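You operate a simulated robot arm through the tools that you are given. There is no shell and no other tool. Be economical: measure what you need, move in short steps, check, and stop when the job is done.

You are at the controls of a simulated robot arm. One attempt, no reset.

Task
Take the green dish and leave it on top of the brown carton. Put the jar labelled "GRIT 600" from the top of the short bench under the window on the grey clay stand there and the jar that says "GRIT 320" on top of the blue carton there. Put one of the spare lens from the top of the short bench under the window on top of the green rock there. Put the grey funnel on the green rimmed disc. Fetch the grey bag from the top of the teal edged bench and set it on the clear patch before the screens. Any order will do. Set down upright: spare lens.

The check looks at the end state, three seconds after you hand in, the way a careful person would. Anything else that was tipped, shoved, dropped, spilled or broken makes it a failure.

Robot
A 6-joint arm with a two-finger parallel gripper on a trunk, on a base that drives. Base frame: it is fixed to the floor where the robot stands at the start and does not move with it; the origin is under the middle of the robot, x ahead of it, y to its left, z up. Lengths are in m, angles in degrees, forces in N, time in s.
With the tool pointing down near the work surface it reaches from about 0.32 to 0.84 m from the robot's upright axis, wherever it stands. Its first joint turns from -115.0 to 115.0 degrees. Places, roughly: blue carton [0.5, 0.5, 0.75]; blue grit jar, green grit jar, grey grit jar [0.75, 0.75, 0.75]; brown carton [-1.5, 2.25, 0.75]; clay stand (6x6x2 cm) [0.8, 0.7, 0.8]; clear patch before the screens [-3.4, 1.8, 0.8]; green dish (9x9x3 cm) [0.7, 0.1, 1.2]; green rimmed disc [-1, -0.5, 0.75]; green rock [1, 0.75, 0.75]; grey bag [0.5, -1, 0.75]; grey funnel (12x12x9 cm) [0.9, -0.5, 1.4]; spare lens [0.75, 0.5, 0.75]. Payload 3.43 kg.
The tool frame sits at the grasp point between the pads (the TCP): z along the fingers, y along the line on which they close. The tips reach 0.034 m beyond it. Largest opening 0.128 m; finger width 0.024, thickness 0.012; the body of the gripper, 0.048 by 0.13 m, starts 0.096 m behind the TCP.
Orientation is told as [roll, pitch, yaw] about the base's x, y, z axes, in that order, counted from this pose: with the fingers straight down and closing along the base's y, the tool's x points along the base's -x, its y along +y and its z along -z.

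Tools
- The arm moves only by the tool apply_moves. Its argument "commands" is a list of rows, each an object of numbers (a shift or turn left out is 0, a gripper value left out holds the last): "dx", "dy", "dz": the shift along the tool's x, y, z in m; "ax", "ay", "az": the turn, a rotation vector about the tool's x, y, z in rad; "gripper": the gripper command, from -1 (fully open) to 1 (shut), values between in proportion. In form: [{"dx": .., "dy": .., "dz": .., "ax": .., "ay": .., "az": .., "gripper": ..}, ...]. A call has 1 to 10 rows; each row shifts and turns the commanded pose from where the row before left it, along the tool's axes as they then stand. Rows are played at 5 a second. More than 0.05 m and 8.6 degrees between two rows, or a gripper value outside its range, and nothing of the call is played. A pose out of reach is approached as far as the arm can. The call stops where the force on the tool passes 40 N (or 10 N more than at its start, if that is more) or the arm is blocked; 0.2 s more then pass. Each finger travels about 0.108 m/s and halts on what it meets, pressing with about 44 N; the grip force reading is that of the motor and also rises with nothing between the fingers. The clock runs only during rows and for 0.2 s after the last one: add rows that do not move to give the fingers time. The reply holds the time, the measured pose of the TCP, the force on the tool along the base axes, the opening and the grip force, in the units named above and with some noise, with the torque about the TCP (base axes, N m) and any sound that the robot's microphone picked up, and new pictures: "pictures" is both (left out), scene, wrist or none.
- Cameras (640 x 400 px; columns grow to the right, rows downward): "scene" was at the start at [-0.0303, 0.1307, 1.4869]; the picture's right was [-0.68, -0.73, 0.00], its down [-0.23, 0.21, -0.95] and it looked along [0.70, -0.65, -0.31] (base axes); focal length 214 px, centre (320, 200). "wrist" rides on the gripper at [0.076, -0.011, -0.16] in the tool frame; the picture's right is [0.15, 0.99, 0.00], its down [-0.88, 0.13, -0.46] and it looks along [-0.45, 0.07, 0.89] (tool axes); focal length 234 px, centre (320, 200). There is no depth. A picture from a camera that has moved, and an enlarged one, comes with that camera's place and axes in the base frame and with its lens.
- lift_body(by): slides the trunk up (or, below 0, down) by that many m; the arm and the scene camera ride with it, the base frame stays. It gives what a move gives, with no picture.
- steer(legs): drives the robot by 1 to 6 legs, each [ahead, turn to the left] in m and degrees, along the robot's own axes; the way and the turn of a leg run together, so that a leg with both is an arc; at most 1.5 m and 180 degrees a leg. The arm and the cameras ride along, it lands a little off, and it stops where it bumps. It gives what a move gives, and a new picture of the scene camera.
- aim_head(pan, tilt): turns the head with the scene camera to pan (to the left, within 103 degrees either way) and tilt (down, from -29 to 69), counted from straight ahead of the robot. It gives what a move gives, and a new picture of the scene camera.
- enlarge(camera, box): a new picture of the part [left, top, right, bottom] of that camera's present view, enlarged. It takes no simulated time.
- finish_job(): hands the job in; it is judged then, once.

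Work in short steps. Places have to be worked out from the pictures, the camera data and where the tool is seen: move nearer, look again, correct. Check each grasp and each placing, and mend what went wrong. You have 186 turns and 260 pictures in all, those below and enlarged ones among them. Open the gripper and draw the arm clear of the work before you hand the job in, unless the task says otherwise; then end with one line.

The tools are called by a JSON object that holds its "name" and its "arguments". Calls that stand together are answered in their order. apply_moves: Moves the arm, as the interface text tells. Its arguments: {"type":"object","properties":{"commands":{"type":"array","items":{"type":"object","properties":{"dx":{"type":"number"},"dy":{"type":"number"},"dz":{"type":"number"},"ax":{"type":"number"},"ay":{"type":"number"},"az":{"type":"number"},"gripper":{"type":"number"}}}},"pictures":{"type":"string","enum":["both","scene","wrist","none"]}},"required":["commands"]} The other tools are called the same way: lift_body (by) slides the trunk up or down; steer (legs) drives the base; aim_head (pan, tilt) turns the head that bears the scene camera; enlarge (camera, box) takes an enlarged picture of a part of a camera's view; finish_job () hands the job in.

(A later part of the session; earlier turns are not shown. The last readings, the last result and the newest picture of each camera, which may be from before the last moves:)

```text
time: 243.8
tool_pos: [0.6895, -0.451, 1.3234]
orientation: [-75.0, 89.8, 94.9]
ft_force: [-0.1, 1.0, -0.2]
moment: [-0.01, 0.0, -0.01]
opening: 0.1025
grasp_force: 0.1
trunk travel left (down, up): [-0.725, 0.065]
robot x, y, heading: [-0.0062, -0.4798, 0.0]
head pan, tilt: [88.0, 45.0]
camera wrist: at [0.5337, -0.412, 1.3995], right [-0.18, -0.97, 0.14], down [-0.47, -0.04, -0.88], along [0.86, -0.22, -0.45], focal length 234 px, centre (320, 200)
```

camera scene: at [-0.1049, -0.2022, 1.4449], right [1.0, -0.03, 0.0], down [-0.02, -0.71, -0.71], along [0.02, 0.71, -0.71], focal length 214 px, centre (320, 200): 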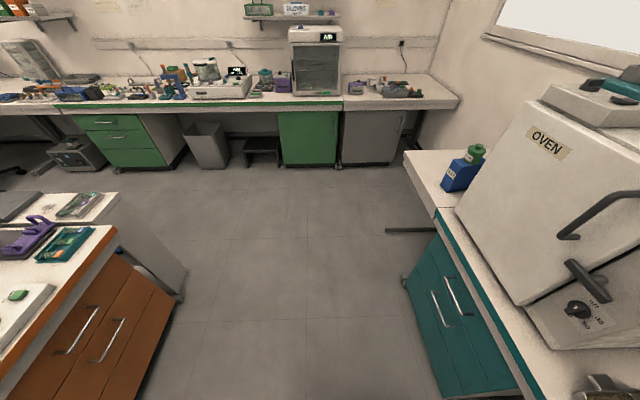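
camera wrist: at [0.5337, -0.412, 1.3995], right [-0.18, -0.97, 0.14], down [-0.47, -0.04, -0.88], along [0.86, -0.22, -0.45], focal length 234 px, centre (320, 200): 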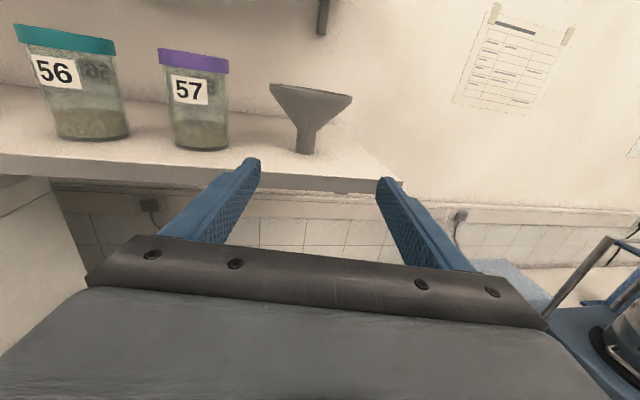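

Works. Funnel stem at (0.933,-0.473). Align and advance most of the way.

{"name": "apply_moves", "arguments": {"commands": [{"dy": -0.02, "dx": -0.0154}, {"dz": 0.045}, {"dz": 0.045}, {"dz": 0.045}, {}], "pictures": "wrist"}}

```text
time: 244.5
tool_pos: [0.7453, -0.4377, 1.3081]
orientation: [-127.1, 89.8, 43.3]
ft_force: [-33.4, 3.4, 9.3]
moment: [0.58, -0.1, 2.08]
opening: 0.101
grasp_force: 0.1
trunk travel left (down, up): [-0.725, 0.065]
robot x, y, heading: [-0.0107, -0.4788, 0.1]
head pan, tilt: [88.0, 45.0]
stopped in row 3: the force on the tool passed its limit at 128 N (the readings are from after the stop); the commanded pose is now the measured one
camera wrist: at [0.5894, -0.3999, 1.3839], right [-0.17, -0.98, 0.15], down [-0.47, -0.05, -0.88], along [0.87, -0.22, -0.45], focal length 234 px, centre (320, 200)
```

wrist: 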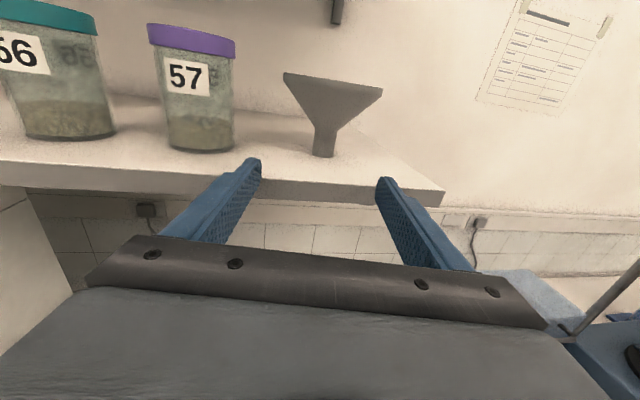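

The fingertip met the shelf edge: shelf front is x≈0.78 and its top ≈1.302, putting the funnel at (0.868,-0.463). Back off, raise, and look.

{"name": "apply_moves", "arguments": {"commands": [{"dz": -0.03}, {"dx": 0.014, "dy": 0.004}, {}], "pictures": "wrist"}}

```text
time: 245.3
tool_pos: [0.7192, -0.4375, 1.3181]
orientation: [-7.9, 89.8, 162.3]
ft_force: [1.0, -0.7, -0.5]
moment: [0.0, -0.01, 0.04]
opening: 0.1025
grasp_force: 0.1
trunk travel left (down, up): [-0.725, 0.065]
robot x, y, heading: [-0.0126, -0.4797, 0.4]
head pan, tilt: [88.0, 45.0]
camera wrist: at [0.5641, -0.3991, 1.3947], right [-0.17, -0.97, 0.15], down [-0.47, -0.05, -0.88], along [0.86, -0.22, -0.45], focal length 234 px, centre (320, 200)
```

wrist: 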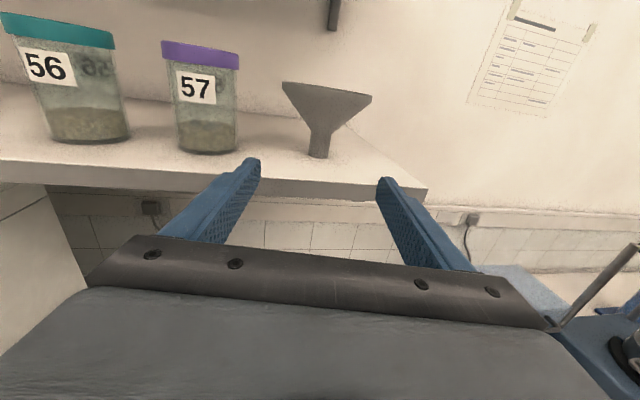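

Raise 6 mm and advance; stem is on axis.

{"name": "apply_moves", "arguments": {"commands": [{"dx": 0.006}, {"dz": 0.03}, {"dz": 0.03}, {"dz": 0.03}, {}], "pictures": "wrist"}}

```text
time: 246.5
tool_pos: [0.8084, -0.4545, 1.3244]
orientation: [-5.1, 89.9, 165.1]
ft_force: [-0.6, -0.7, 0.2]
moment: [0.0, 0.01, -0.01]
opening: 0.1024
grasp_force: 0.0
trunk travel left (down, up): [-0.725, 0.065]
robot x, y, heading: [-0.0057, -0.4772, -0.3]
head pan, tilt: [88.0, 45.0]
camera wrist: at [0.6523, -0.4159, 1.4008], right [-0.17, -0.97, 0.15], down [-0.47, -0.05, -0.88], along [0.86, -0.22, -0.45], focal length 234 px, centre (320, 200)
```

wrist: 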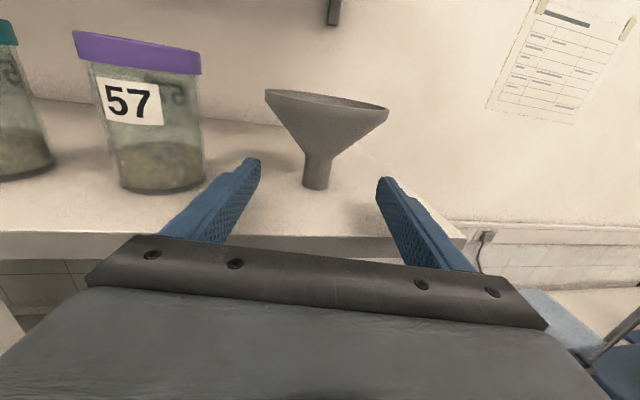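

On line. Advance 4.5 cm and close on the stem.

{"name": "apply_moves", "arguments": {"commands": [{"dz": 0.025}, {"dz": 0.02}, {"gripper": 0}, {"gripper": 0.4}, {"gripper": 0.7}, {}, {}, {}], "pictures": "wrist"}}

```text
time: 248.3
tool_pos: [0.8521, -0.461, 1.3255]
orientation: [-7.0, 89.7, 163.1]
ft_force: [-0.1, -0.3, -0.7]
moment: [0.01, 0.02, -0.01]
opening: 0.0257
grasp_force: 44.1
trunk travel left (down, up): [-0.725, 0.065]
robot x, y, heading: [-0.0068, -0.4803, -0.0]
head pan, tilt: [88.0, 45.0]
camera wrist: at [0.6966, -0.4229, 1.4018], right [-0.17, -0.97, 0.15], down [-0.47, -0.05, -0.88], along [0.86, -0.22, -0.45], focal length 234 px, centre (320, 200)
```

wrist: 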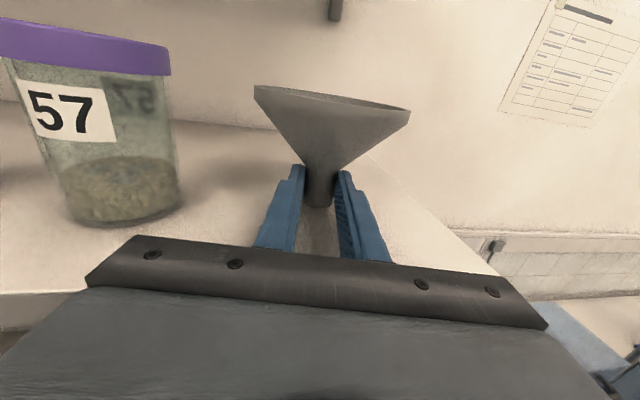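

Stem gripped (26 mm). Lift 3 cm and withdraw.

{"name": "apply_moves", "arguments": {"commands": [{"dx": 0.015}, {"dx": 0.015}, {"dz": -0.04}, {"dz": -0.045}, {"dz": -0.045}, {"dz": -0.045}, {"dz": -0.045}, {"dz": -0.045}, {}], "pictures": "wrist"}}

```text
time: 250.3
tool_pos: [0.5916, -0.4168, 1.3547]
orientation: [-9.1, 89.8, 161.1]
ft_force: [0.3, -0.5, -0.9]
moment: [-0.05, 0.03, -0.01]
opening: 0.0254
grasp_force: 44.0
trunk travel left (down, up): [-0.725, 0.065]
robot x, y, heading: [-0.0119, -0.4805, -0.2]
head pan, tilt: [88.0, 45.0]
camera wrist: at [0.4353, -0.3791, 1.4306], right [-0.17, -0.97, 0.15], down [-0.47, -0.05, -0.88], along [0.86, -0.22, -0.45], focal length 234 px, centre (320, 200)
```

wrist: 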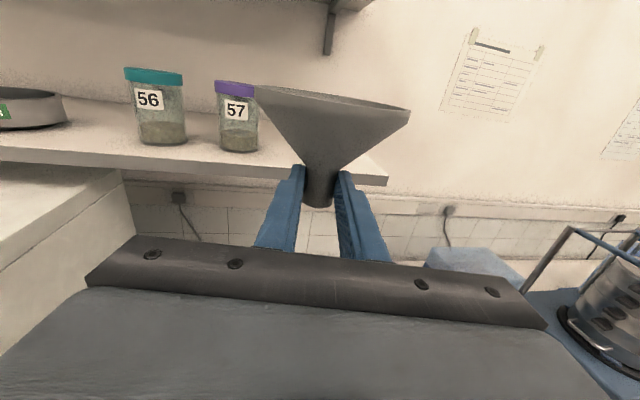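

Funnel held. Back off, turn around to face the disc bench, and approach.

{"name": "steer", "arguments": {"legs": [[-0.2, 0], [0, 180], [0.1, 0]]}}

{"name": "aim_head", "arguments": {"pan": 0, "tilt": 40}}

```text
time: 260.0
tool_pos: [-0.9056, -0.5347, 1.3546]
orientation: [-8.4, 89.8, -18.6]
ft_force: [-0.5, 0.0, 0.0]
moment: [-0.01, 0.02, 0.02]
opening: 0.0256
grasp_force: 44.9
trunk travel left (down, up): [-0.725, 0.065]
robot x, y, heading: [-0.3042, -0.4766, 180.1]
head pan, tilt: [88.0, 45.0]
camera scene: at [-0.2153, -0.7547, 1.4449], right [-1.0, 0.04, 0.0], down [0.03, 0.71, -0.71], along [-0.03, -0.71, -0.71], focal length 214 px, centre (320, 200)
```

scene: 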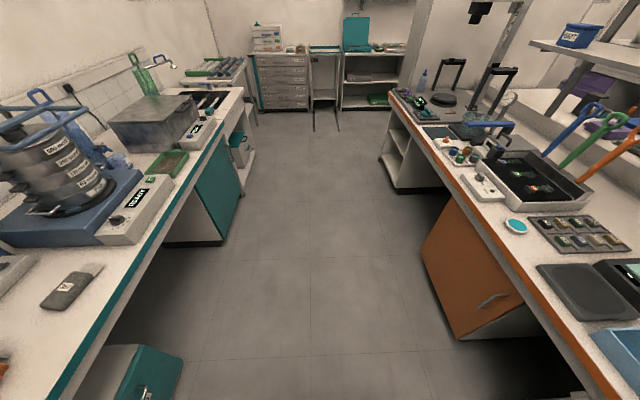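

```text
time: 261.6
tool_pos: [-0.9051, -0.5344, 1.3539]
orientation: [-7.9, 89.8, -17.9]
ft_force: [-0.4, -0.3, -0.6]
moment: [0.0, 0.04, 0.0]
opening: 0.0253
grasp_force: 44.0
trunk travel left (down, up): [-0.725, 0.065]
robot x, y, heading: [-0.3056, -0.476, 179.7]
head pan, tilt: [0.0, 40.0]
camera scene: at [-0.2975, -0.6732, 1.4521], right [0.0, 1.0, 0.0], down [0.64, 0.0, -0.77], along [-0.77, 0.0, -0.64], focal length 214 px, centre (320, 200)
```

scene: 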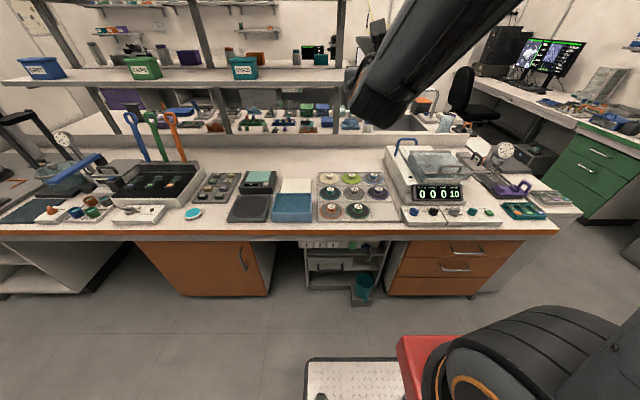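

Zoom on the disc tray from here.

{"name": "enlarge", "arguments": {"camera": "scene", "box": [300, 160, 420, 235]}}

```text
5.33 times, centred on (360, 198) of scene
camera zoom: at [-0.2975, -0.6732, 1.4521], right [0.0, 1.0, 0.0], down [0.64, 0.0, -0.77], along [-0.77, 0.0, -0.64], focal length 1144 px, centre (107, 213)
```

zoom: 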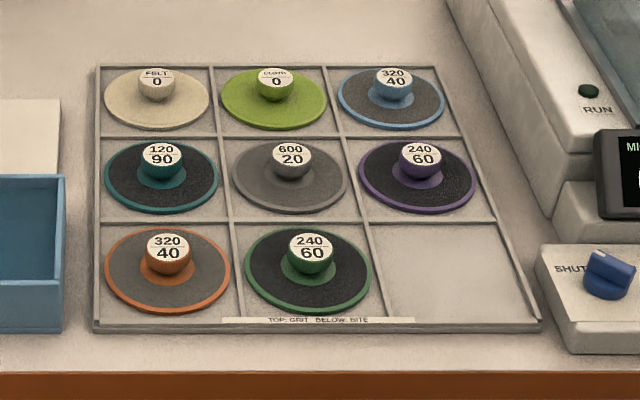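

Hub top ≈0.792 at (-1.038,-0.497). Drive 0.1 m closer, then lower the trunk 0.44 m.

{"name": "steer", "arguments": {"legs": [[0.1, 0]]}}

{"name": "lift_body", "arguments": {"by": -0.44}}

{"name": "apply_moves", "arguments": {"commands": [{}], "pictures": "both"}}

```text
time: 262.8
tool_pos: [-1.0046, -0.5325, 1.3548]
orientation: [-9.0, 89.8, -19.4]
ft_force: [1.0, 0.3, -1.1]
moment: [0.0, -0.01, 0.02]
opening: 0.0252
grasp_force: 43.9
trunk travel left (down, up): [-0.725, 0.065]
robot x, y, heading: [-0.4036, -0.4733, 179.6]
head pan, tilt: [0.0, 40.0]
camera scene: at [-0.3971, -0.6728, 1.4522], right [0.01, 1.0, 0.0], down [0.64, 0.0, -0.77], along [-0.77, 0.0, -0.64], focal length 214 px, centre (320, 200)
```

scene: 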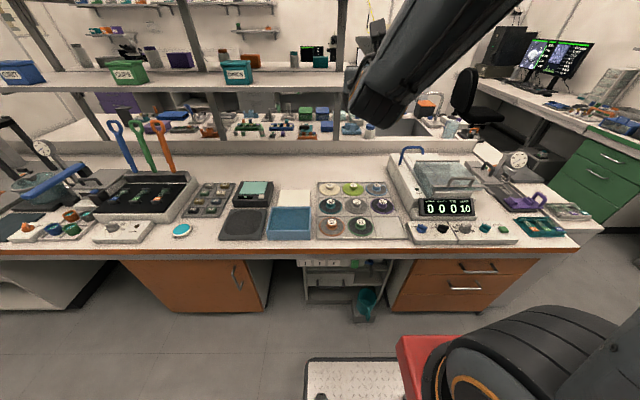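

```text
refused: -0.44 is not a number from -0.4 to 0.4
```

```text
time: 263.2
tool_pos: [-1.005, -0.5336, 1.3544]
orientation: [-10.7, 89.8, -21.0]
ft_force: [-0.5, -0.6, -0.4]
moment: [0.04, 0.0, 0.02]
opening: 0.0254
grasp_force: 43.8
trunk travel left (down, up): [-0.725, 0.065]
robot x, y, heading: [-0.4073, -0.476, 179.7]
head pan, tilt: [0.0, 40.0]
camera scene: at [-0.3974, -0.6728, 1.4521], right [0.01, 1.0, 0.0], down [0.64, 0.0, -0.77], along [-0.77, 0.0, -0.64], focal length 214 px, centre (320, 200)
camera wrist: at [-0.8515, -0.5729, 1.4306], right [0.18, 0.97, 0.15], down [0.47, 0.05, -0.88], along [-0.86, 0.22, -0.45], focal length 234 px, centre (320, 200)
```

scene: 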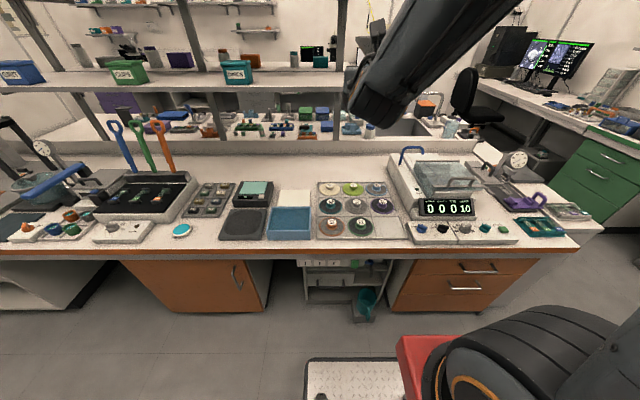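
wrist: 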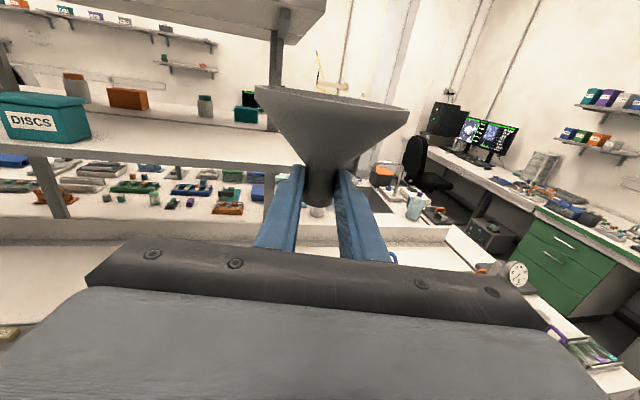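

Lower the trunk 0.4 m.

{"name": "lift_body", "arguments": {"by": -0.4}}

{"name": "aim_head", "arguments": {"pan": 0, "tilt": 30}}

{"name": "apply_moves", "arguments": {"commands": [{}], "pictures": "wrist"}}

```text
time: 267.0
tool_pos: [-1.0453, -0.5323, 0.9547]
orientation: [-7.2, 89.7, -17.7]
ft_force: [0.4, -1.3, -0.3]
moment: [0.01, -0.02, -0.01]
opening: 0.0256
grasp_force: 43.8
trunk travel left (down, up): [-0.325, 0.465]
robot x, y, heading: [-0.4033, -0.4762, 179.4]
head pan, tilt: [0.0, 40.0]
```

```text
time: 267.7
tool_pos: [-1.0448, -0.534, 0.9542]
orientation: [-7.0, 89.8, -17.2]
ft_force: [-0.4, 0.2, 0.1]
moment: [-0.04, 0.0, 0.05]
opening: 0.0253
grasp_force: 44.1
trunk travel left (down, up): [-0.325, 0.465]
robot x, y, heading: [-0.4057, -0.4756, 179.6]
head pan, tilt: [0.0, 30.0]
camera scene: at [-0.5141, -0.6722, 1.0674], right [0.01, 1.0, 0.0], down [0.5, 0.0, -0.87], along [-0.87, 0.0, -0.5], focal length 214 px, centre (320, 200)
```

scene: 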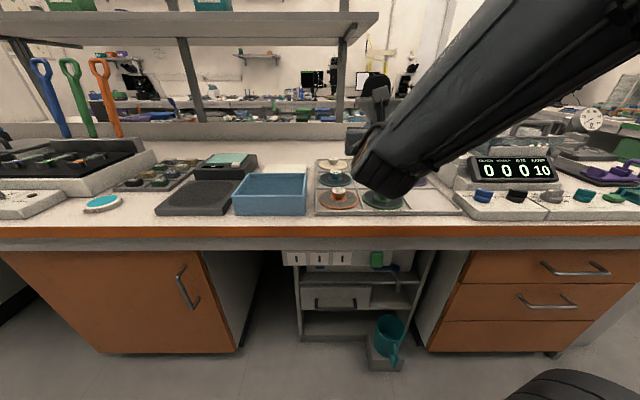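

```text
time: 268.1
tool_pos: [-1.0454, -0.5338, 0.9549]
orientation: [-7.0, 89.7, -17.3]
ft_force: [0.5, -0.2, 0.0]
moment: [0.0, -0.05, -0.02]
opening: 0.0255
grasp_force: 43.7
trunk travel left (down, up): [-0.325, 0.465]
robot x, y, heading: [-0.4041, -0.4753, 179.8]
head pan, tilt: [0.0, 30.0]
camera wrist: at [-0.8905, -0.5729, 1.031], right [0.18, 0.97, 0.15], down [0.48, 0.05, -0.88], along [-0.86, 0.22, -0.46], focal length 234 px, centre (320, 200)
```

wrist: 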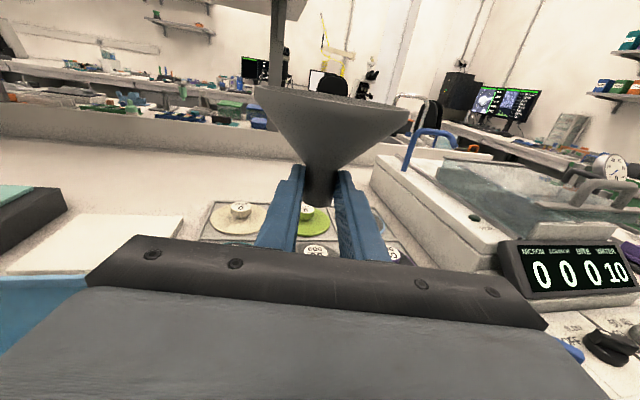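

After lowering (trunk slopes), stem at (-1.064,-0.531); hub at (-1.036,-0.496). Shift, then lower to 2 cm above.

{"name": "apply_moves", "arguments": {"commands": [{"dz": -0.0216, "dy": 0.039}, {"dx": -0.04}, {"dx": -0.04}, {"dx": -0.035}, {}], "pictures": "both"}}

{"name": "enlarge", "arguments": {"camera": "scene", "box": [300, 130, 440, 230]}}

```text
time: 269.3
tool_pos: [-1.079, -0.5204, 0.8692]
orientation: [-7.3, 89.8, -17.7]
ft_force: [-0.8, 0.0, -0.1]
moment: [0.02, -0.02, -0.02]
opening: 0.0254
grasp_force: 44.6
out of reach, approached as far as the arm can: row 1, 2, 3, 4
trunk travel left (down, up): [-0.325, 0.465]
robot x, y, heading: [-0.4032, -0.4767, 179.7]
head pan, tilt: [0.0, 30.0]
camera scene: at [-0.5141, -0.6722, 1.0675], right [0.01, 1.0, 0.0], down [0.5, 0.0, -0.87], along [-0.87, 0.0, -0.5], focal length 214 px, centre (320, 200)
camera wrist: at [-0.926, -0.5592, 0.9457], right [0.18, 0.97, 0.15], down [0.48, 0.04, -0.88], along [-0.86, 0.23, -0.46], focal length 234 px, centre (320, 200)
```

scene: 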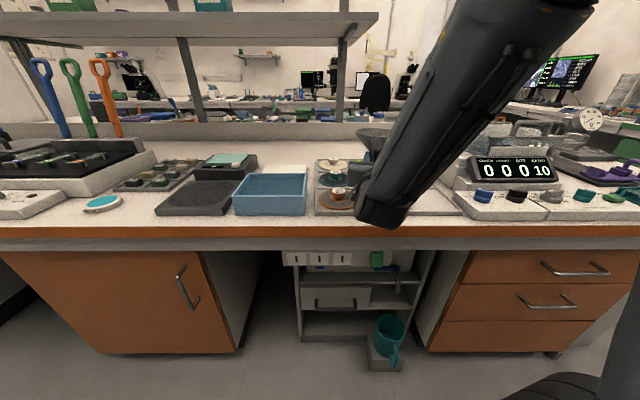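
wrist: 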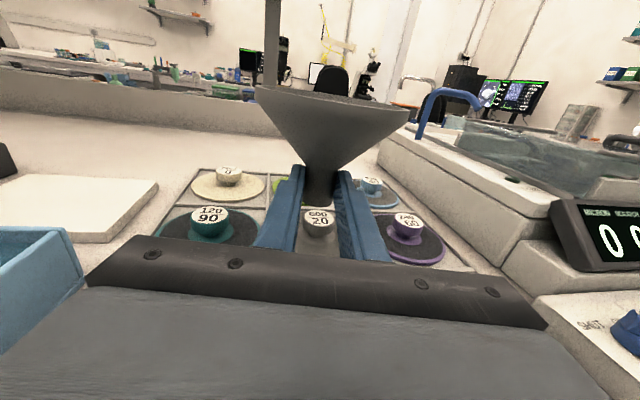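

```text
4.00 times, centred on (370, 180) of scene
camera zoom: at [-0.5141, -0.6722, 1.0675], right [0.01, 1.0, 0.0], down [0.5, 0.0, -0.87], along [-0.87, 0.0, -0.5], focal length 858 px, centre (120, 280)
```

zoom: 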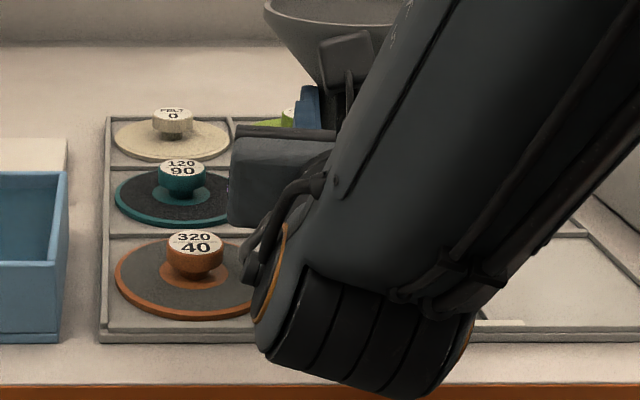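

The arm is too folded here (reach limit on the near side). I raise a bit and back the base off 0.15 m, then re-extend.

{"name": "apply_moves", "arguments": {"commands": [{"dx": 0.04}, {"dx": 0.04}, {}], "pictures": "none"}}

{"name": "steer", "arguments": {"legs": [[-0.15, 0]]}}

{"name": "apply_moves", "arguments": {"commands": [{"dz": 0.01}, {}], "pictures": "none"}}

```text
time: 270.1
tool_pos: [-1.0791, -0.5195, 0.9516]
orientation: [-8.7, 89.8, -18.9]
ft_force: [0.1, 0.4, -1.0]
moment: [0.0, -0.01, -0.02]
opening: 0.0255
grasp_force: 44.5
trunk travel left (down, up): [-0.325, 0.465]
robot x, y, heading: [-0.4024, -0.4786, 179.9]
head pan, tilt: [0.0, 30.0]
```

```text
time: 271.5
tool_pos: [-0.9298, -0.5209, 0.9511]
orientation: [-7.2, 89.7, -17.4]
ft_force: [0.1, -0.1, -1.0]
moment: [0.01, 0.01, 0.0]
opening: 0.0252
grasp_force: 43.8
trunk travel left (down, up): [-0.325, 0.465]
robot x, y, heading: [-0.2539, -0.4789, 179.7]
head pan, tilt: [0.0, 30.0]
camera scene: at [-0.3652, -0.6729, 1.0675], right [0.0, 1.0, 0.0], down [0.5, 0.0, -0.87], along [-0.87, 0.0, -0.5], focal length 214 px, centre (320, 200)
```

scene: 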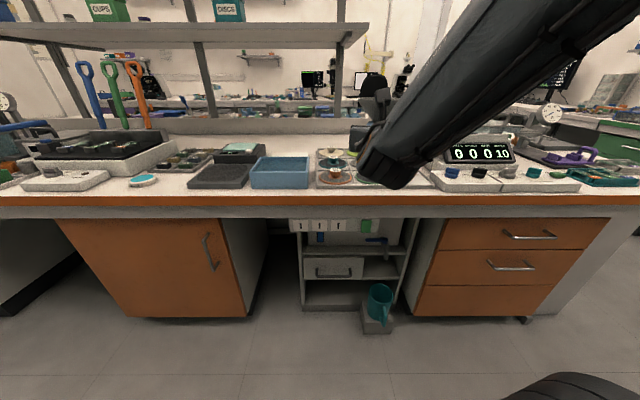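

```text
time: 272.1
tool_pos: [-0.9403, -0.5206, 0.9522]
orientation: [-4.5, 89.8, -14.7]
ft_force: [0.3, -0.6, -0.6]
moment: [0.01, -0.02, 0.02]
opening: 0.0254
grasp_force: 43.6
trunk travel left (down, up): [-0.325, 0.465]
robot x, y, heading: [-0.2555, -0.4765, 179.6]
head pan, tilt: [0.0, 30.0]
```

Now extend to above the hub at height and verify.

{"name": "apply_moves", "arguments": {"commands": [{"dz": 0.04, "dy": 0.004}, {"dz": 0.0395, "dy": 0.0046}, {}], "pictures": "none"}}

{"name": "apply_moves", "arguments": {"commands": [{"dx": -0.04}, {"dx": -0.04}, {"dx": -0.03}, {}], "pictures": "both"}}

```text
time: 272.9
tool_pos: [-1.0173, -0.4987, 0.9524]
orientation: [-5.5, 89.7, -15.9]
ft_force: [0.9, -0.9, -0.1]
moment: [0.0, 0.01, 0.01]
opening: 0.0256
grasp_force: 43.8
trunk travel left (down, up): [-0.325, 0.465]
robot x, y, heading: [-0.2549, -0.4774, 179.8]
head pan, tilt: [0.0, 30.0]
```

```text
time: 273.9
tool_pos: [-1.0155, -0.4965, 0.8426]
orientation: [-7.7, 89.7, -18.0]
ft_force: [-0.2, 0.5, -1.1]
moment: [-0.01, -0.01, 0.0]
opening: 0.0254
grasp_force: 44.1
trunk travel left (down, up): [-0.325, 0.465]
robot x, y, heading: [-0.2575, -0.4817, 179.6]
head pan, tilt: [0.0, 30.0]
camera scene: at [-0.3652, -0.6729, 1.0675], right [0.0, 1.0, 0.0], down [0.5, 0.0, -0.87], along [-0.87, 0.0, -0.5], focal length 214 px, centre (320, 200)
camera wrist: at [-0.861, -0.5367, 0.9202], right [0.18, 0.97, 0.15], down [0.48, 0.05, -0.88], along [-0.86, 0.22, -0.45], focal length 234 px, centre (320, 200)
```

scene: 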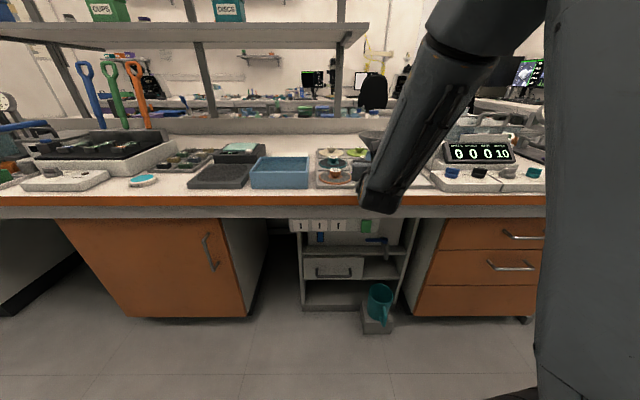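
wrist: 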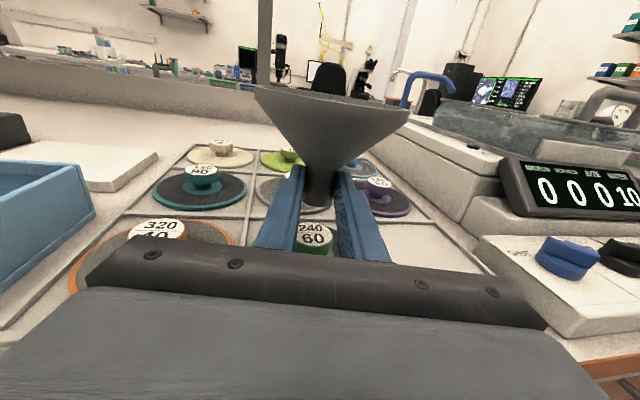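

The hub (240/60) is seen straight below the stem; alignment within a few mm. Lower and feel.

{"name": "apply_moves", "arguments": {"commands": [{"dx": -0.015}, {"dx": -0.004}, {}], "pictures": "none"}}

{"name": "enlarge", "arguments": {"camera": "wrist", "box": [250, 150, 400, 260]}}

{"name": "apply_moves", "arguments": {"commands": [{"dx": -0.0025}, {"dx": -0.0025}, {}], "pictures": "none"}}

```text
time: 274.7
tool_pos: [-1.0162, -0.4968, 0.8237]
orientation: [-7.8, 89.6, -18.1]
ft_force: [-0.2, 0.0, -0.3]
moment: [0.01, -0.03, 0.05]
opening: 0.0253
grasp_force: 44.1
trunk travel left (down, up): [-0.325, 0.465]
robot x, y, heading: [-0.2541, -0.4799, 179.7]
head pan, tilt: [0.0, 30.0]
```

```text
3.64 times, centred on (325, 205) of wrist
camera zoom: at [-0.8617, -0.5358, 0.9], right [0.18, 0.97, 0.15], down [0.48, 0.05, -0.88], along [-0.86, 0.22, -0.46], focal length 852 px, centre (302, 182)
```

zoom: 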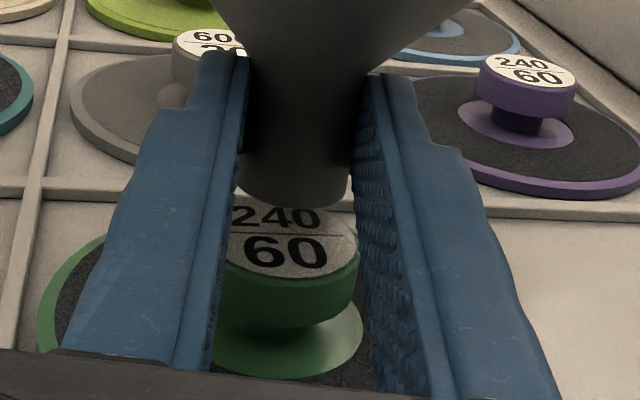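

```text
time: 275.5
tool_pos: [-1.0149, -0.4958, 0.8193]
orientation: [-7.5, 89.7, -17.9]
ft_force: [-0.4, 0.5, -0.4]
moment: [0.02, 0.01, 0.03]
opening: 0.0254
grasp_force: 43.7
trunk travel left (down, up): [-0.325, 0.465]
robot x, y, heading: [-0.2539, -0.476, 179.4]
head pan, tilt: [0.0, 30.0]
```

Keep lowering gently to find contact height.

{"name": "apply_moves", "arguments": {"commands": [{"dx": -0.002}, {"dx": -0.002}, {}], "pictures": "none"}}

{"name": "apply_moves", "arguments": {"commands": [{"dx": -0.002}, {"dx": -0.001}, {}], "pictures": "none"}}

{"name": "enlarge", "arguments": {"camera": "wrist", "box": [270, 180, 370, 250]}}

```text
time: 276.3
tool_pos: [-1.0152, -0.4955, 0.8167]
orientation: [-47.4, 89.9, -57.7]
ft_force: [1.3, 0.5, 12.0]
moment: [0.08, 0.33, -0.02]
opening: 0.0255
grasp_force: 43.9
trunk travel left (down, up): [-0.325, 0.465]
robot x, y, heading: [-0.2562, -0.4797, 179.8]
head pan, tilt: [0.0, 30.0]
```

```text
time: 277.2
tool_pos: [-1.0177, -0.4968, 0.8165]
orientation: [-165.9, 89.5, -176.3]
ft_force: [-2.5, 0.5, 7.3]
moment: [0.07, 0.2, 0.0]
opening: 0.0252
grasp_force: 43.7
trunk travel left (down, up): [-0.325, 0.465]
robot x, y, heading: [-0.2539, -0.4785, 179.9]
head pan, tilt: [0.0, 30.0]
stopped in row 3: the force on the tool passed its limit at 40 N (the readings are from after the stop); the commanded pose is now the measured one
```

```text
5.71 times, centred on (320, 215) of wrist
camera zoom: at [-0.862, -0.5369, 0.8906], right [0.18, 0.97, 0.14], down [0.46, 0.05, -0.89], along [-0.87, 0.23, -0.44], focal length 1338 px, centre (320, 114)
```

zoom: 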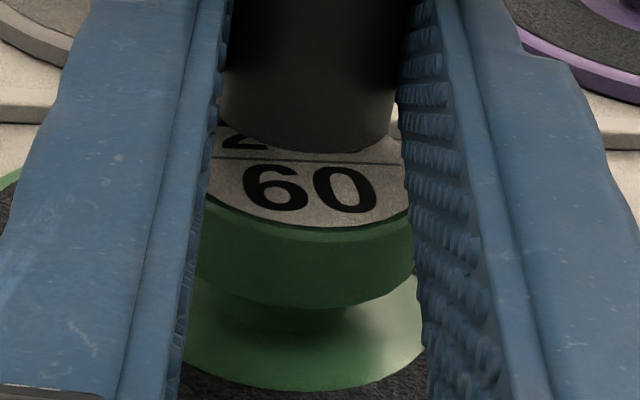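

Contact at TCP 0.8165, but the stem is ≈12 mm too far from the hub centre. Lift 6 mm, pull back 12 mm, and lower again.

{"name": "apply_moves", "arguments": {"commands": [{"dx": 0.006}, {"dz": -0.012}, {}, {"dx": -0.003}, {}], "pictures": "none"}}

{"name": "enlarge", "arguments": {"camera": "wrist", "box": [270, 180, 370, 250]}}

```text
time: 278.4
tool_pos: [-1.0063, -0.4994, 0.8186]
orientation: [-158.9, 89.7, -169.4]
ft_force: [0.2, -0.1, -0.6]
moment: [0.0, -0.02, 0.0]
opening: 0.0253
grasp_force: 43.7
trunk travel left (down, up): [-0.325, 0.465]
robot x, y, heading: [-0.2538, -0.4767, 179.8]
head pan, tilt: [0.0, 30.0]
```

```text
5.71 times, centred on (320, 215) of wrist
camera zoom: at [-0.8504, -0.5395, 0.8926], right [0.18, 0.97, 0.14], down [0.47, 0.05, -0.88], along [-0.87, 0.23, -0.45], focal length 1338 px, centre (320, 114)
```

zoom: 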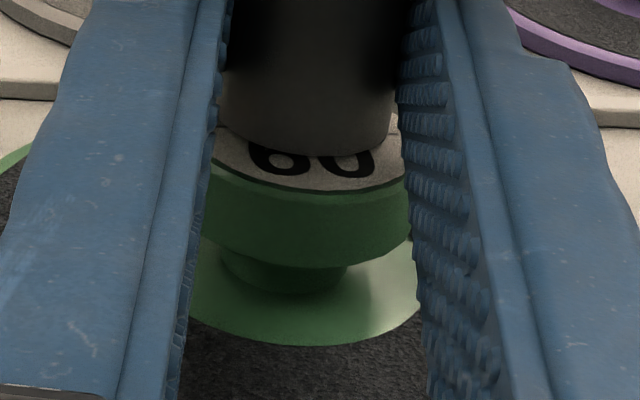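

Centred now. Lower the last millimetres, release gently.

{"name": "apply_moves", "arguments": {"commands": [{"dx": -0.0015}, {"dx": -0.001}, {}], "pictures": "none"}}

{"name": "apply_moves", "arguments": {"commands": [{"dx": -0.001}, {}], "pictures": "none"}}

```text
time: 279.2
tool_pos: [-1.0044, -0.4987, 0.8153]
orientation: [-161.3, 89.5, -171.7]
ft_force: [-1.4, 0.4, 6.0]
moment: [0.03, 0.24, -0.05]
opening: 0.0252
grasp_force: 43.8
trunk travel left (down, up): [-0.325, 0.465]
robot x, y, heading: [-0.2546, -0.4782, 179.6]
head pan, tilt: [0.0, 30.0]
```

```text
time: 279.8
tool_pos: [-1.0044, -0.5007, 0.8161]
orientation: [-163.5, 89.5, -173.8]
ft_force: [-1.5, 0.9, 16.4]
moment: [0.15, 0.54, -0.02]
opening: 0.0255
grasp_force: 44.5
trunk travel left (down, up): [-0.325, 0.465]
robot x, y, heading: [-0.2556, -0.4795, 179.7]
head pan, tilt: [0.0, 30.0]
```

Contact. Release slowly and check before withdrawing.

{"name": "apply_moves", "arguments": {"commands": [{"dx": 0.0007}, {"gripper": 0.55}, {"gripper": 0.48}, {"gripper": 0.35}, {}], "pictures": "wrist"}}

```text
time: 281.0
tool_pos: [-1.0039, -0.4987, 0.8147]
orientation: [-159.4, 89.7, -169.7]
ft_force: [-0.1, 0.1, 0.3]
moment: [0.02, -0.02, 0.0]
opening: 0.0415
grasp_force: 0.0
trunk travel left (down, up): [-0.325, 0.465]
robot x, y, heading: [-0.2562, -0.4783, 179.7]
head pan, tilt: [0.0, 30.0]
camera wrist: at [-0.85, -0.539, 0.8895], right [0.18, 0.97, 0.14], down [0.47, 0.05, -0.88], along [-0.87, 0.23, -0.45], focal length 234 px, centre (320, 200)
```

wrist: 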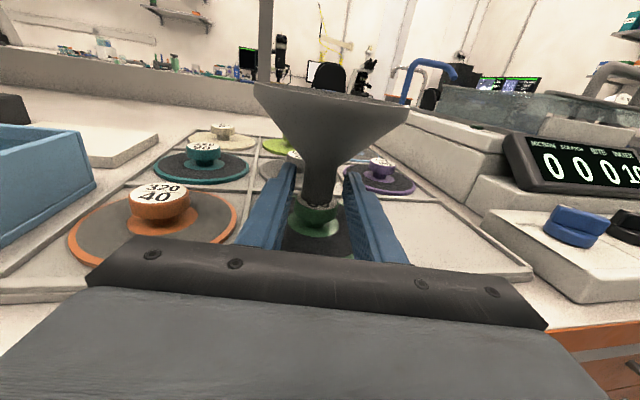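

It stands. Open a little more and withdraw straight back.

{"name": "apply_moves", "arguments": {"commands": [{"gripper": 0.15}, {}, {"dz": -0.02}, {"dz": -0.03}, {"dz": -0.04}, {"dz": -0.04}, {}], "pictures": "wrist"}}

{"name": "enlarge", "arguments": {"camera": "wrist", "box": [250, 100, 410, 230]}}

```text
time: 282.6
tool_pos: [-0.9329, -0.5359, 0.8119]
orientation: [-160.0, 89.7, -170.5]
ft_force: [-0.1, -0.7, 0.3]
moment: [0.02, 0.0, -0.01]
opening: 0.0543
grasp_force: 0.1
out of reach, approached as far as the arm can: row 5, 6
trunk travel left (down, up): [-0.325, 0.465]
robot x, y, heading: [-0.259, -0.4788, 179.9]
head pan, tilt: [0.0, 30.0]
camera wrist: at [-0.7776, -0.5751, 0.8864], right [0.18, 0.97, 0.14], down [0.47, 0.04, -0.88], along [-0.87, 0.23, -0.45], focal length 234 px, centre (320, 200)
```

wrist: 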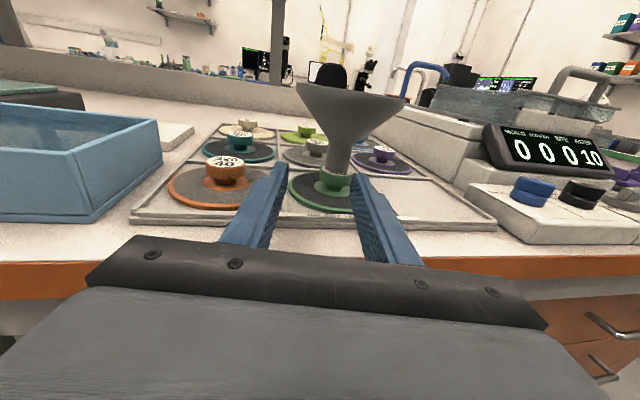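

```text
3.08 times, centred on (330, 165) of wrist
camera zoom: at [-0.7776, -0.5751, 0.8864], right [0.18, 0.97, 0.14], down [0.47, 0.04, -0.88], along [-0.87, 0.23, -0.45], focal length 720 px, centre (289, 308)
```

zoom: 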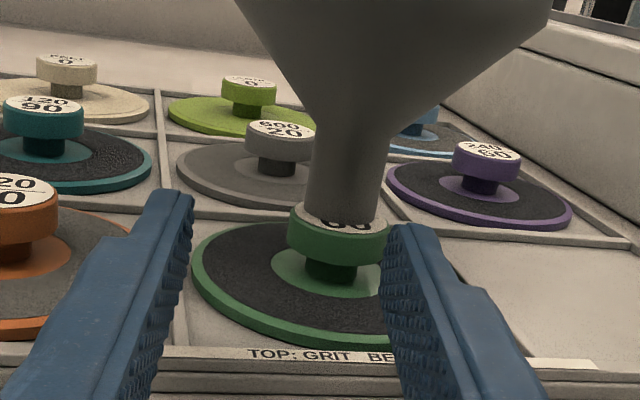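

Funnel stands on the disc hub. Back the base off, then raise the trunk again.

{"name": "steer", "arguments": {"legs": [[-0.15, 0]]}}

{"name": "lift_body", "arguments": {"by": 0.4}}

```text
time: 284.0
tool_pos: [-0.778, -0.5385, 0.8104]
orientation: [-159.5, 89.8, -169.8]
ft_force: [-0.5, -0.3, -0.3]
moment: [0.0, -0.03, 0.03]
opening: 0.0544
grasp_force: 0.1
trunk travel left (down, up): [-0.325, 0.465]
robot x, y, heading: [-0.105, -0.4811, 179.8]
head pan, tilt: [0.0, 30.0]
camera scene: at [-0.2119, -0.6738, 1.0675], right [0.0, 1.0, 0.0], down [0.5, 0.0, -0.87], along [-0.87, 0.0, -0.5], focal length 214 px, centre (320, 200)
```

scene: 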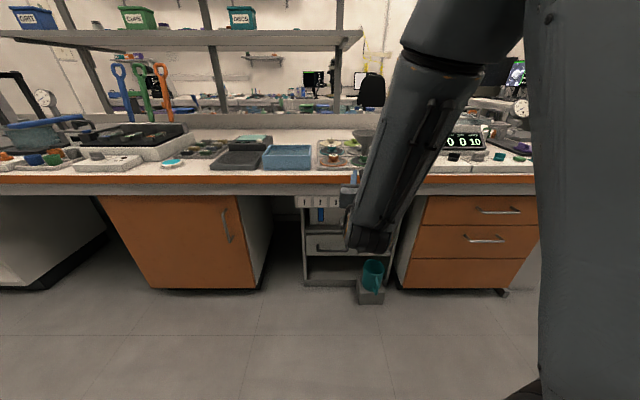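

```text
time: 287.8
tool_pos: [-0.7796, -0.5371, 1.2108]
orientation: [-159.9, 89.7, -170.1]
ft_force: [1.1, 0.3, -0.7]
moment: [-0.02, 0.01, 0.02]
opening: 0.0545
grasp_force: 0.0
trunk travel left (down, up): [-0.725, 0.065]
robot x, y, heading: [-0.1015, -0.4744, 179.7]
head pan, tilt: [0.0, 30.0]
```

Return the tool to vertical and undo the flip.

{"name": "apply_moves", "arguments": {"commands": [{"ay": -0.1428}, {"ay": -0.1428}, {"ay": -0.1428}, {"ay": -0.1428}, {"ay": -0.1428}, {"ay": -0.1428}, {"ay": -0.1428}, {"ay": -0.1428}, {"ay": -0.1428}, {"ay": -0.1428}], "pictures": "none"}}

{"name": "apply_moves", "arguments": {"commands": [{"ay": -0.1428}, {"az": 0.14}, {"az": 0.14}, {"az": 0.14}, {"az": 0.14}, {"az": 0.14}, {"az": 0.14}, {"az": 0.14}, {"az": 0.14}, {"az": 0.14}], "pictures": "none"}}

{"name": "apply_moves", "arguments": {"commands": [{"az": 0.14}, {"az": 0.14}, {"az": 0.14}, {"az": 0.14}, {"az": 0.14}, {"az": 0.14}, {"az": 0.14}, {"az": 0.14}, {"az": 0.14}, {"az": 0.14}], "pictures": "none"}}

```text
time: 290.0
tool_pos: [-0.7787, -0.5387, 1.2107]
orientation: [-0.2, 8.4, -10.2]
ft_force: [0.4, 0.2, 0.3]
moment: [0.04, 0.06, -0.03]
opening: 0.0543
grasp_force: 0.0
trunk travel left (down, up): [-0.725, 0.065]
robot x, y, heading: [-0.1011, -0.4826, 180.2]
head pan, tilt: [0.0, 30.0]
```

```text
time: 292.2
tool_pos: [-0.7801, -0.5378, 1.2114]
orientation: [-0.3, 0.0, -82.5]
ft_force: [-0.6, 0.2, 0.1]
moment: [0.05, -0.01, 0.0]
opening: 0.0544
grasp_force: 0.0
trunk travel left (down, up): [-0.725, 0.065]
robot x, y, heading: [-0.1007, -0.4792, 179.7]
head pan, tilt: [0.0, 30.0]
```

```text
time: 294.4
tool_pos: [-0.7802, -0.5367, 1.2112]
orientation: [0.0, -0.4, -162.8]
ft_force: [-0.9, -0.2, 0.3]
moment: [0.0, 0.03, 0.04]
opening: 0.0546
grasp_force: 0.0
trunk travel left (down, up): [-0.725, 0.065]
robot x, y, heading: [-0.106, -0.4762, 180.2]
head pan, tilt: [0.0, 30.0]
```

Finish orientation, retract the tool, and drive to face the grey bag.

{"name": "apply_moves", "arguments": {"commands": [{"az": 0.149}, {"az": 0.149}, {"dx": 0.045, "dz": -0.02}, {"dx": 0.045, "dz": -0.02}, {"dx": 0.045, "dz": -0.02}, {"dx": 0.045, "dz": -0.02}, {"dx": 0.045, "dz": -0.02}, {}], "pictures": "none"}}

{"name": "steer", "arguments": {"legs": [[0, 90], [0.55, 0], [0, 90]]}}

{"name": "aim_head", "arguments": {"pan": 0, "tilt": 40}}

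```text
time: 296.2
tool_pos: [-0.5493, -0.538, 1.3099]
orientation: [0.1, -0.3, -179.7]
ft_force: [0.3, -0.2, 0.7]
moment: [0.01, 0.0, 0.03]
opening: 0.0544
grasp_force: 0.1
trunk travel left (down, up): [-0.725, 0.065]
robot x, y, heading: [-0.1032, -0.4784, 180.1]
head pan, tilt: [0.0, 30.0]
```

```text
time: 307.1
tool_pos: [0.3437, -0.9856, 1.3096]
orientation: [0.1, -0.3, -0.9]
ft_force: [0.3, 0.3, -0.3]
moment: [0.0, 0.01, 0.03]
opening: 0.0544
grasp_force: 0.1
trunk travel left (down, up): [-0.725, 0.065]
robot x, y, heading: [-0.1065, -1.0406, -0.7]
head pan, tilt: [0.0, 30.0]
camera scene: at [-0.1088, -0.8424, 1.4675], right [-0.02, -1.0, 0.0], down [-0.5, 0.01, -0.87], along [0.87, -0.02, -0.5], focal length 214 px, centre (320, 200)
```

scene: 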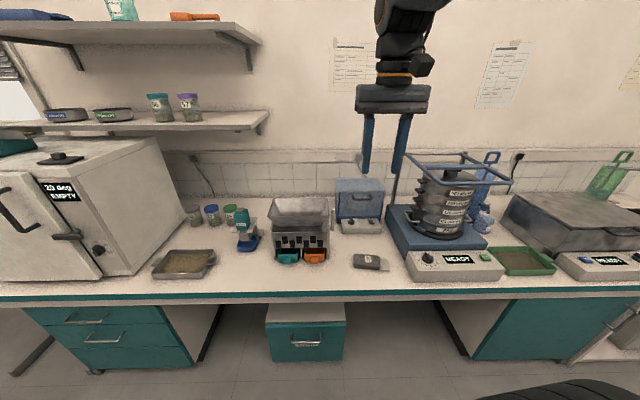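

```text
time: 307.8
tool_pos: [0.343, -0.9852, 1.3092]
orientation: [0.0, -0.3, -0.8]
ft_force: [1.1, 0.2, 0.0]
moment: [0.01, -0.02, 0.0]
opening: 0.0543
grasp_force: 0.0
trunk travel left (down, up): [-0.725, 0.065]
robot x, y, heading: [-0.102, -1.0361, -1.2]
head pan, tilt: [0.0, 40.0]
camera scene: at [-0.1142, -0.8423, 1.4522], right [-0.02, -1.0, 0.0], down [-0.64, 0.01, -0.77], along [0.77, -0.02, -0.64], focal length 214 px, centre (320, 200)
```

scene: 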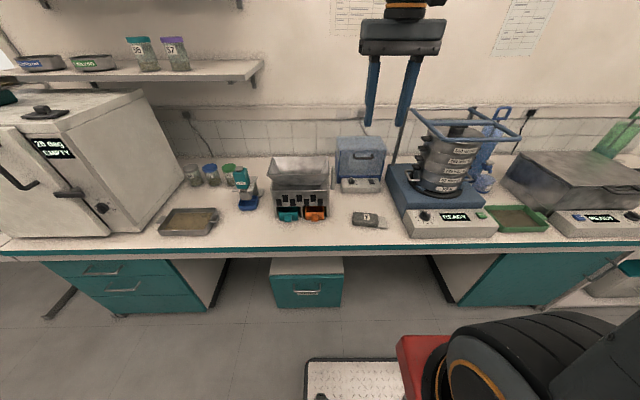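

Bag at ≈(0.57,-1.09). Zoom, and meanwhile move the tool over it.

{"name": "enlarge", "arguments": {"camera": "scene", "box": [340, 200, 400, 240]}}

{"name": "apply_moves", "arguments": {"commands": [{"dx": -0.03, "dy": -0.03, "dz": 0.02}, {"dx": -0.02, "dy": -0.03, "dz": 0.03}, {"dx": -0.02, "dy": -0.03, "dz": 0.03}, {"dz": 0.045}, {"dz": 0.045}, {"dz": 0.045}, {}], "pictures": "wrist"}}

```text
10.00 times, centred on (370, 220) of scene
camera zoom: at [-0.1142, -0.8423, 1.4522], right [-0.02, -1.0, 0.0], down [-0.64, 0.01, -0.77], along [0.77, -0.02, -0.64], focal length 2145 px, centre (-180, 0)
```

zoom: 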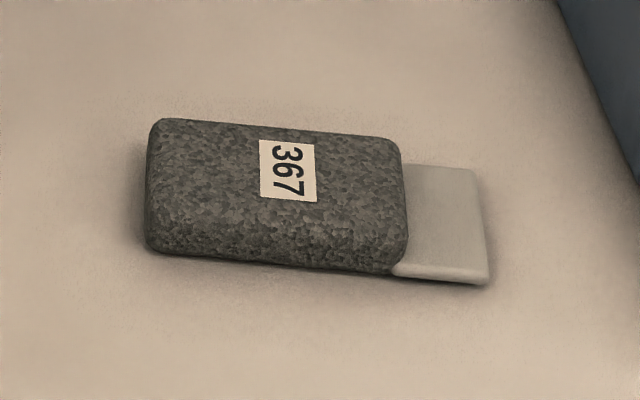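

```text
time: 309.4
tool_pos: [0.4136, -1.0824, 1.0941]
orientation: [0.1, -0.3, -0.8]
ft_force: [0.3, 0.3, -0.1]
moment: [0.02, -0.02, -0.01]
opening: 0.0542
grasp_force: 0.1
trunk travel left (down, up): [-0.725, 0.065]
robot x, y, heading: [-0.104, -1.0393, -1.4]
head pan, tilt: [0.0, 40.0]
camera wrist: at [0.3368, -1.0917, 1.2533], right [-0.13, 0.99, 0.0], down [0.88, 0.12, 0.46], along [0.46, 0.06, -0.89], focal length 234 px, centre (320, 200)
```

wrist: 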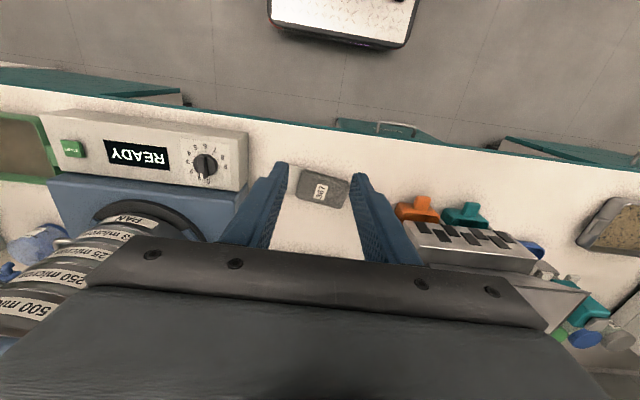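

Bag ≈11 cm along y, ≈5.5 cm across x, at (0.555,-1.065). Rotate the tool 90° to close along x.

{"name": "apply_moves", "arguments": {"commands": [{"az": -0.145}, {"az": -0.145}, {"az": -0.145}, {"az": -0.145}, {"az": -0.145}, {"az": -0.145}, {"az": -0.145}, {"az": -0.145}, {"az": -0.145}, {"az": -0.145}], "pictures": "none"}}

{"name": "apply_moves", "arguments": {"commands": [{"az": -0.121, "gripper": -0.5}, {"dy": -0.045}, {"dy": -0.045}, {"dy": -0.045}, {"dx": 0.0, "dz": 0.04}, {}], "pictures": "wrist"}}

```text
time: 311.6
tool_pos: [0.4137, -1.0751, 1.0936]
orientation: [-0.2, 0.0, 82.5]
ft_force: [0.0, -0.4, -0.3]
moment: [-0.01, 0.0, 0.0]
opening: 0.0545
grasp_force: 0.1
trunk travel left (down, up): [-0.725, 0.065]
robot x, y, heading: [-0.1057, -1.0377, -1.3]
head pan, tilt: [0.0, 40.0]
```

```text
time: 313.0
tool_pos: [0.5505, -1.0762, 1.0557]
orientation: [-0.3, 0.0, 89.3]
ft_force: [0.2, -0.1, 1.1]
moment: [-0.06, -0.01, -0.02]
opening: 0.0959
grasp_force: 0.0
trunk travel left (down, up): [-0.725, 0.065]
robot x, y, heading: [-0.1069, -1.0349, -1.5]
head pan, tilt: [0.0, 40.0]
camera wrist: at [0.5585, -1.1531, 1.2139], right [-0.99, -0.13, -0.01], down [-0.12, 0.88, 0.46], along [-0.06, 0.45, -0.89], focal length 234 px, centre (320, 200)
```

wrist: 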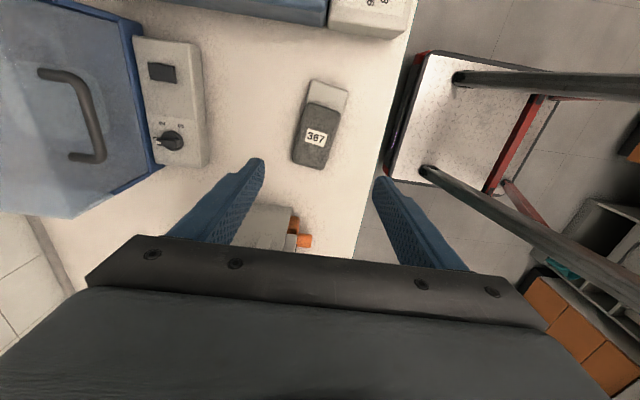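

Bag centre (0.553,-1.057), aligned with y. Descend over it.

{"name": "apply_moves", "arguments": {"commands": [{"dx": -0.02, "dy": -0.003, "gripper": -0.72}, {"dz": 0.05}, {"dz": 0.05}, {"dz": 0.05}, {"dz": 0.03}, {}], "pictures": "wrist"}}

```text
time: 314.4
tool_pos: [0.5536, -1.0561, 0.8749]
orientation: [-0.3, 0.0, 89.3]
ft_force: [-0.7, -0.9, 0.1]
moment: [-0.01, -0.01, 0.02]
opening: 0.11
grasp_force: 0.0
trunk travel left (down, up): [-0.725, 0.065]
robot x, y, heading: [-0.103, -1.0364, -1.2]
head pan, tilt: [0.0, 40.0]
camera wrist: at [0.5619, -1.1323, 1.035], right [-0.99, -0.13, -0.01], down [-0.12, 0.88, 0.46], along [-0.06, 0.45, -0.89], focal length 234 px, centre (320, 200)
```

wrist: 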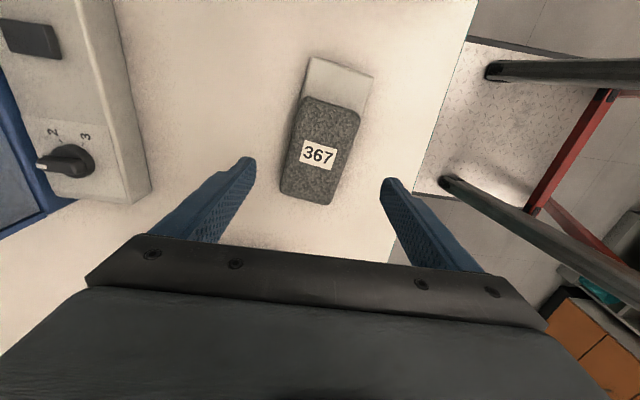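

Bag axis is ≈6.6° off; adjust yaw, shift 6 mm, descend and grip.

{"name": "apply_moves", "arguments": {"commands": [{"az": 0.115, "dx": 0.005}, {"dz": 0.04}, {"dz": 0.033}, {}, {"gripper": -0.2}, {"gripper": 0.1}, {"gripper": 0.3}, {}, {}], "pictures": "wrist"}}

```text
time: 316.4
tool_pos: [0.5519, -1.0607, 0.804]
orientation: [-0.4, -0.1, 82.6]
ft_force: [-0.4, -0.3, 0.2]
moment: [0.02, -0.07, -0.03]
opening: 0.0655
grasp_force: 44.1
trunk travel left (down, up): [-0.725, 0.065]
robot x, y, heading: [-0.1046, -1.0392, -1.5]
head pan, tilt: [0.0, 40.0]
camera wrist: at [0.5508, -1.1384, 0.9628], right [-1.0, -0.02, -0.01], down [-0.02, 0.89, 0.46], along [0.0, 0.46, -0.89], focal length 234 px, centre (320, 200)
```

wrist: 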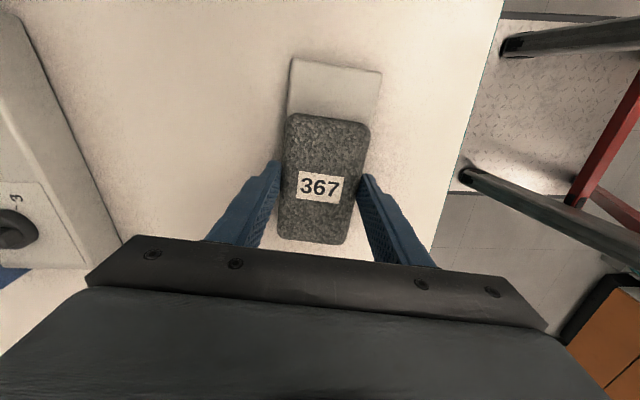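

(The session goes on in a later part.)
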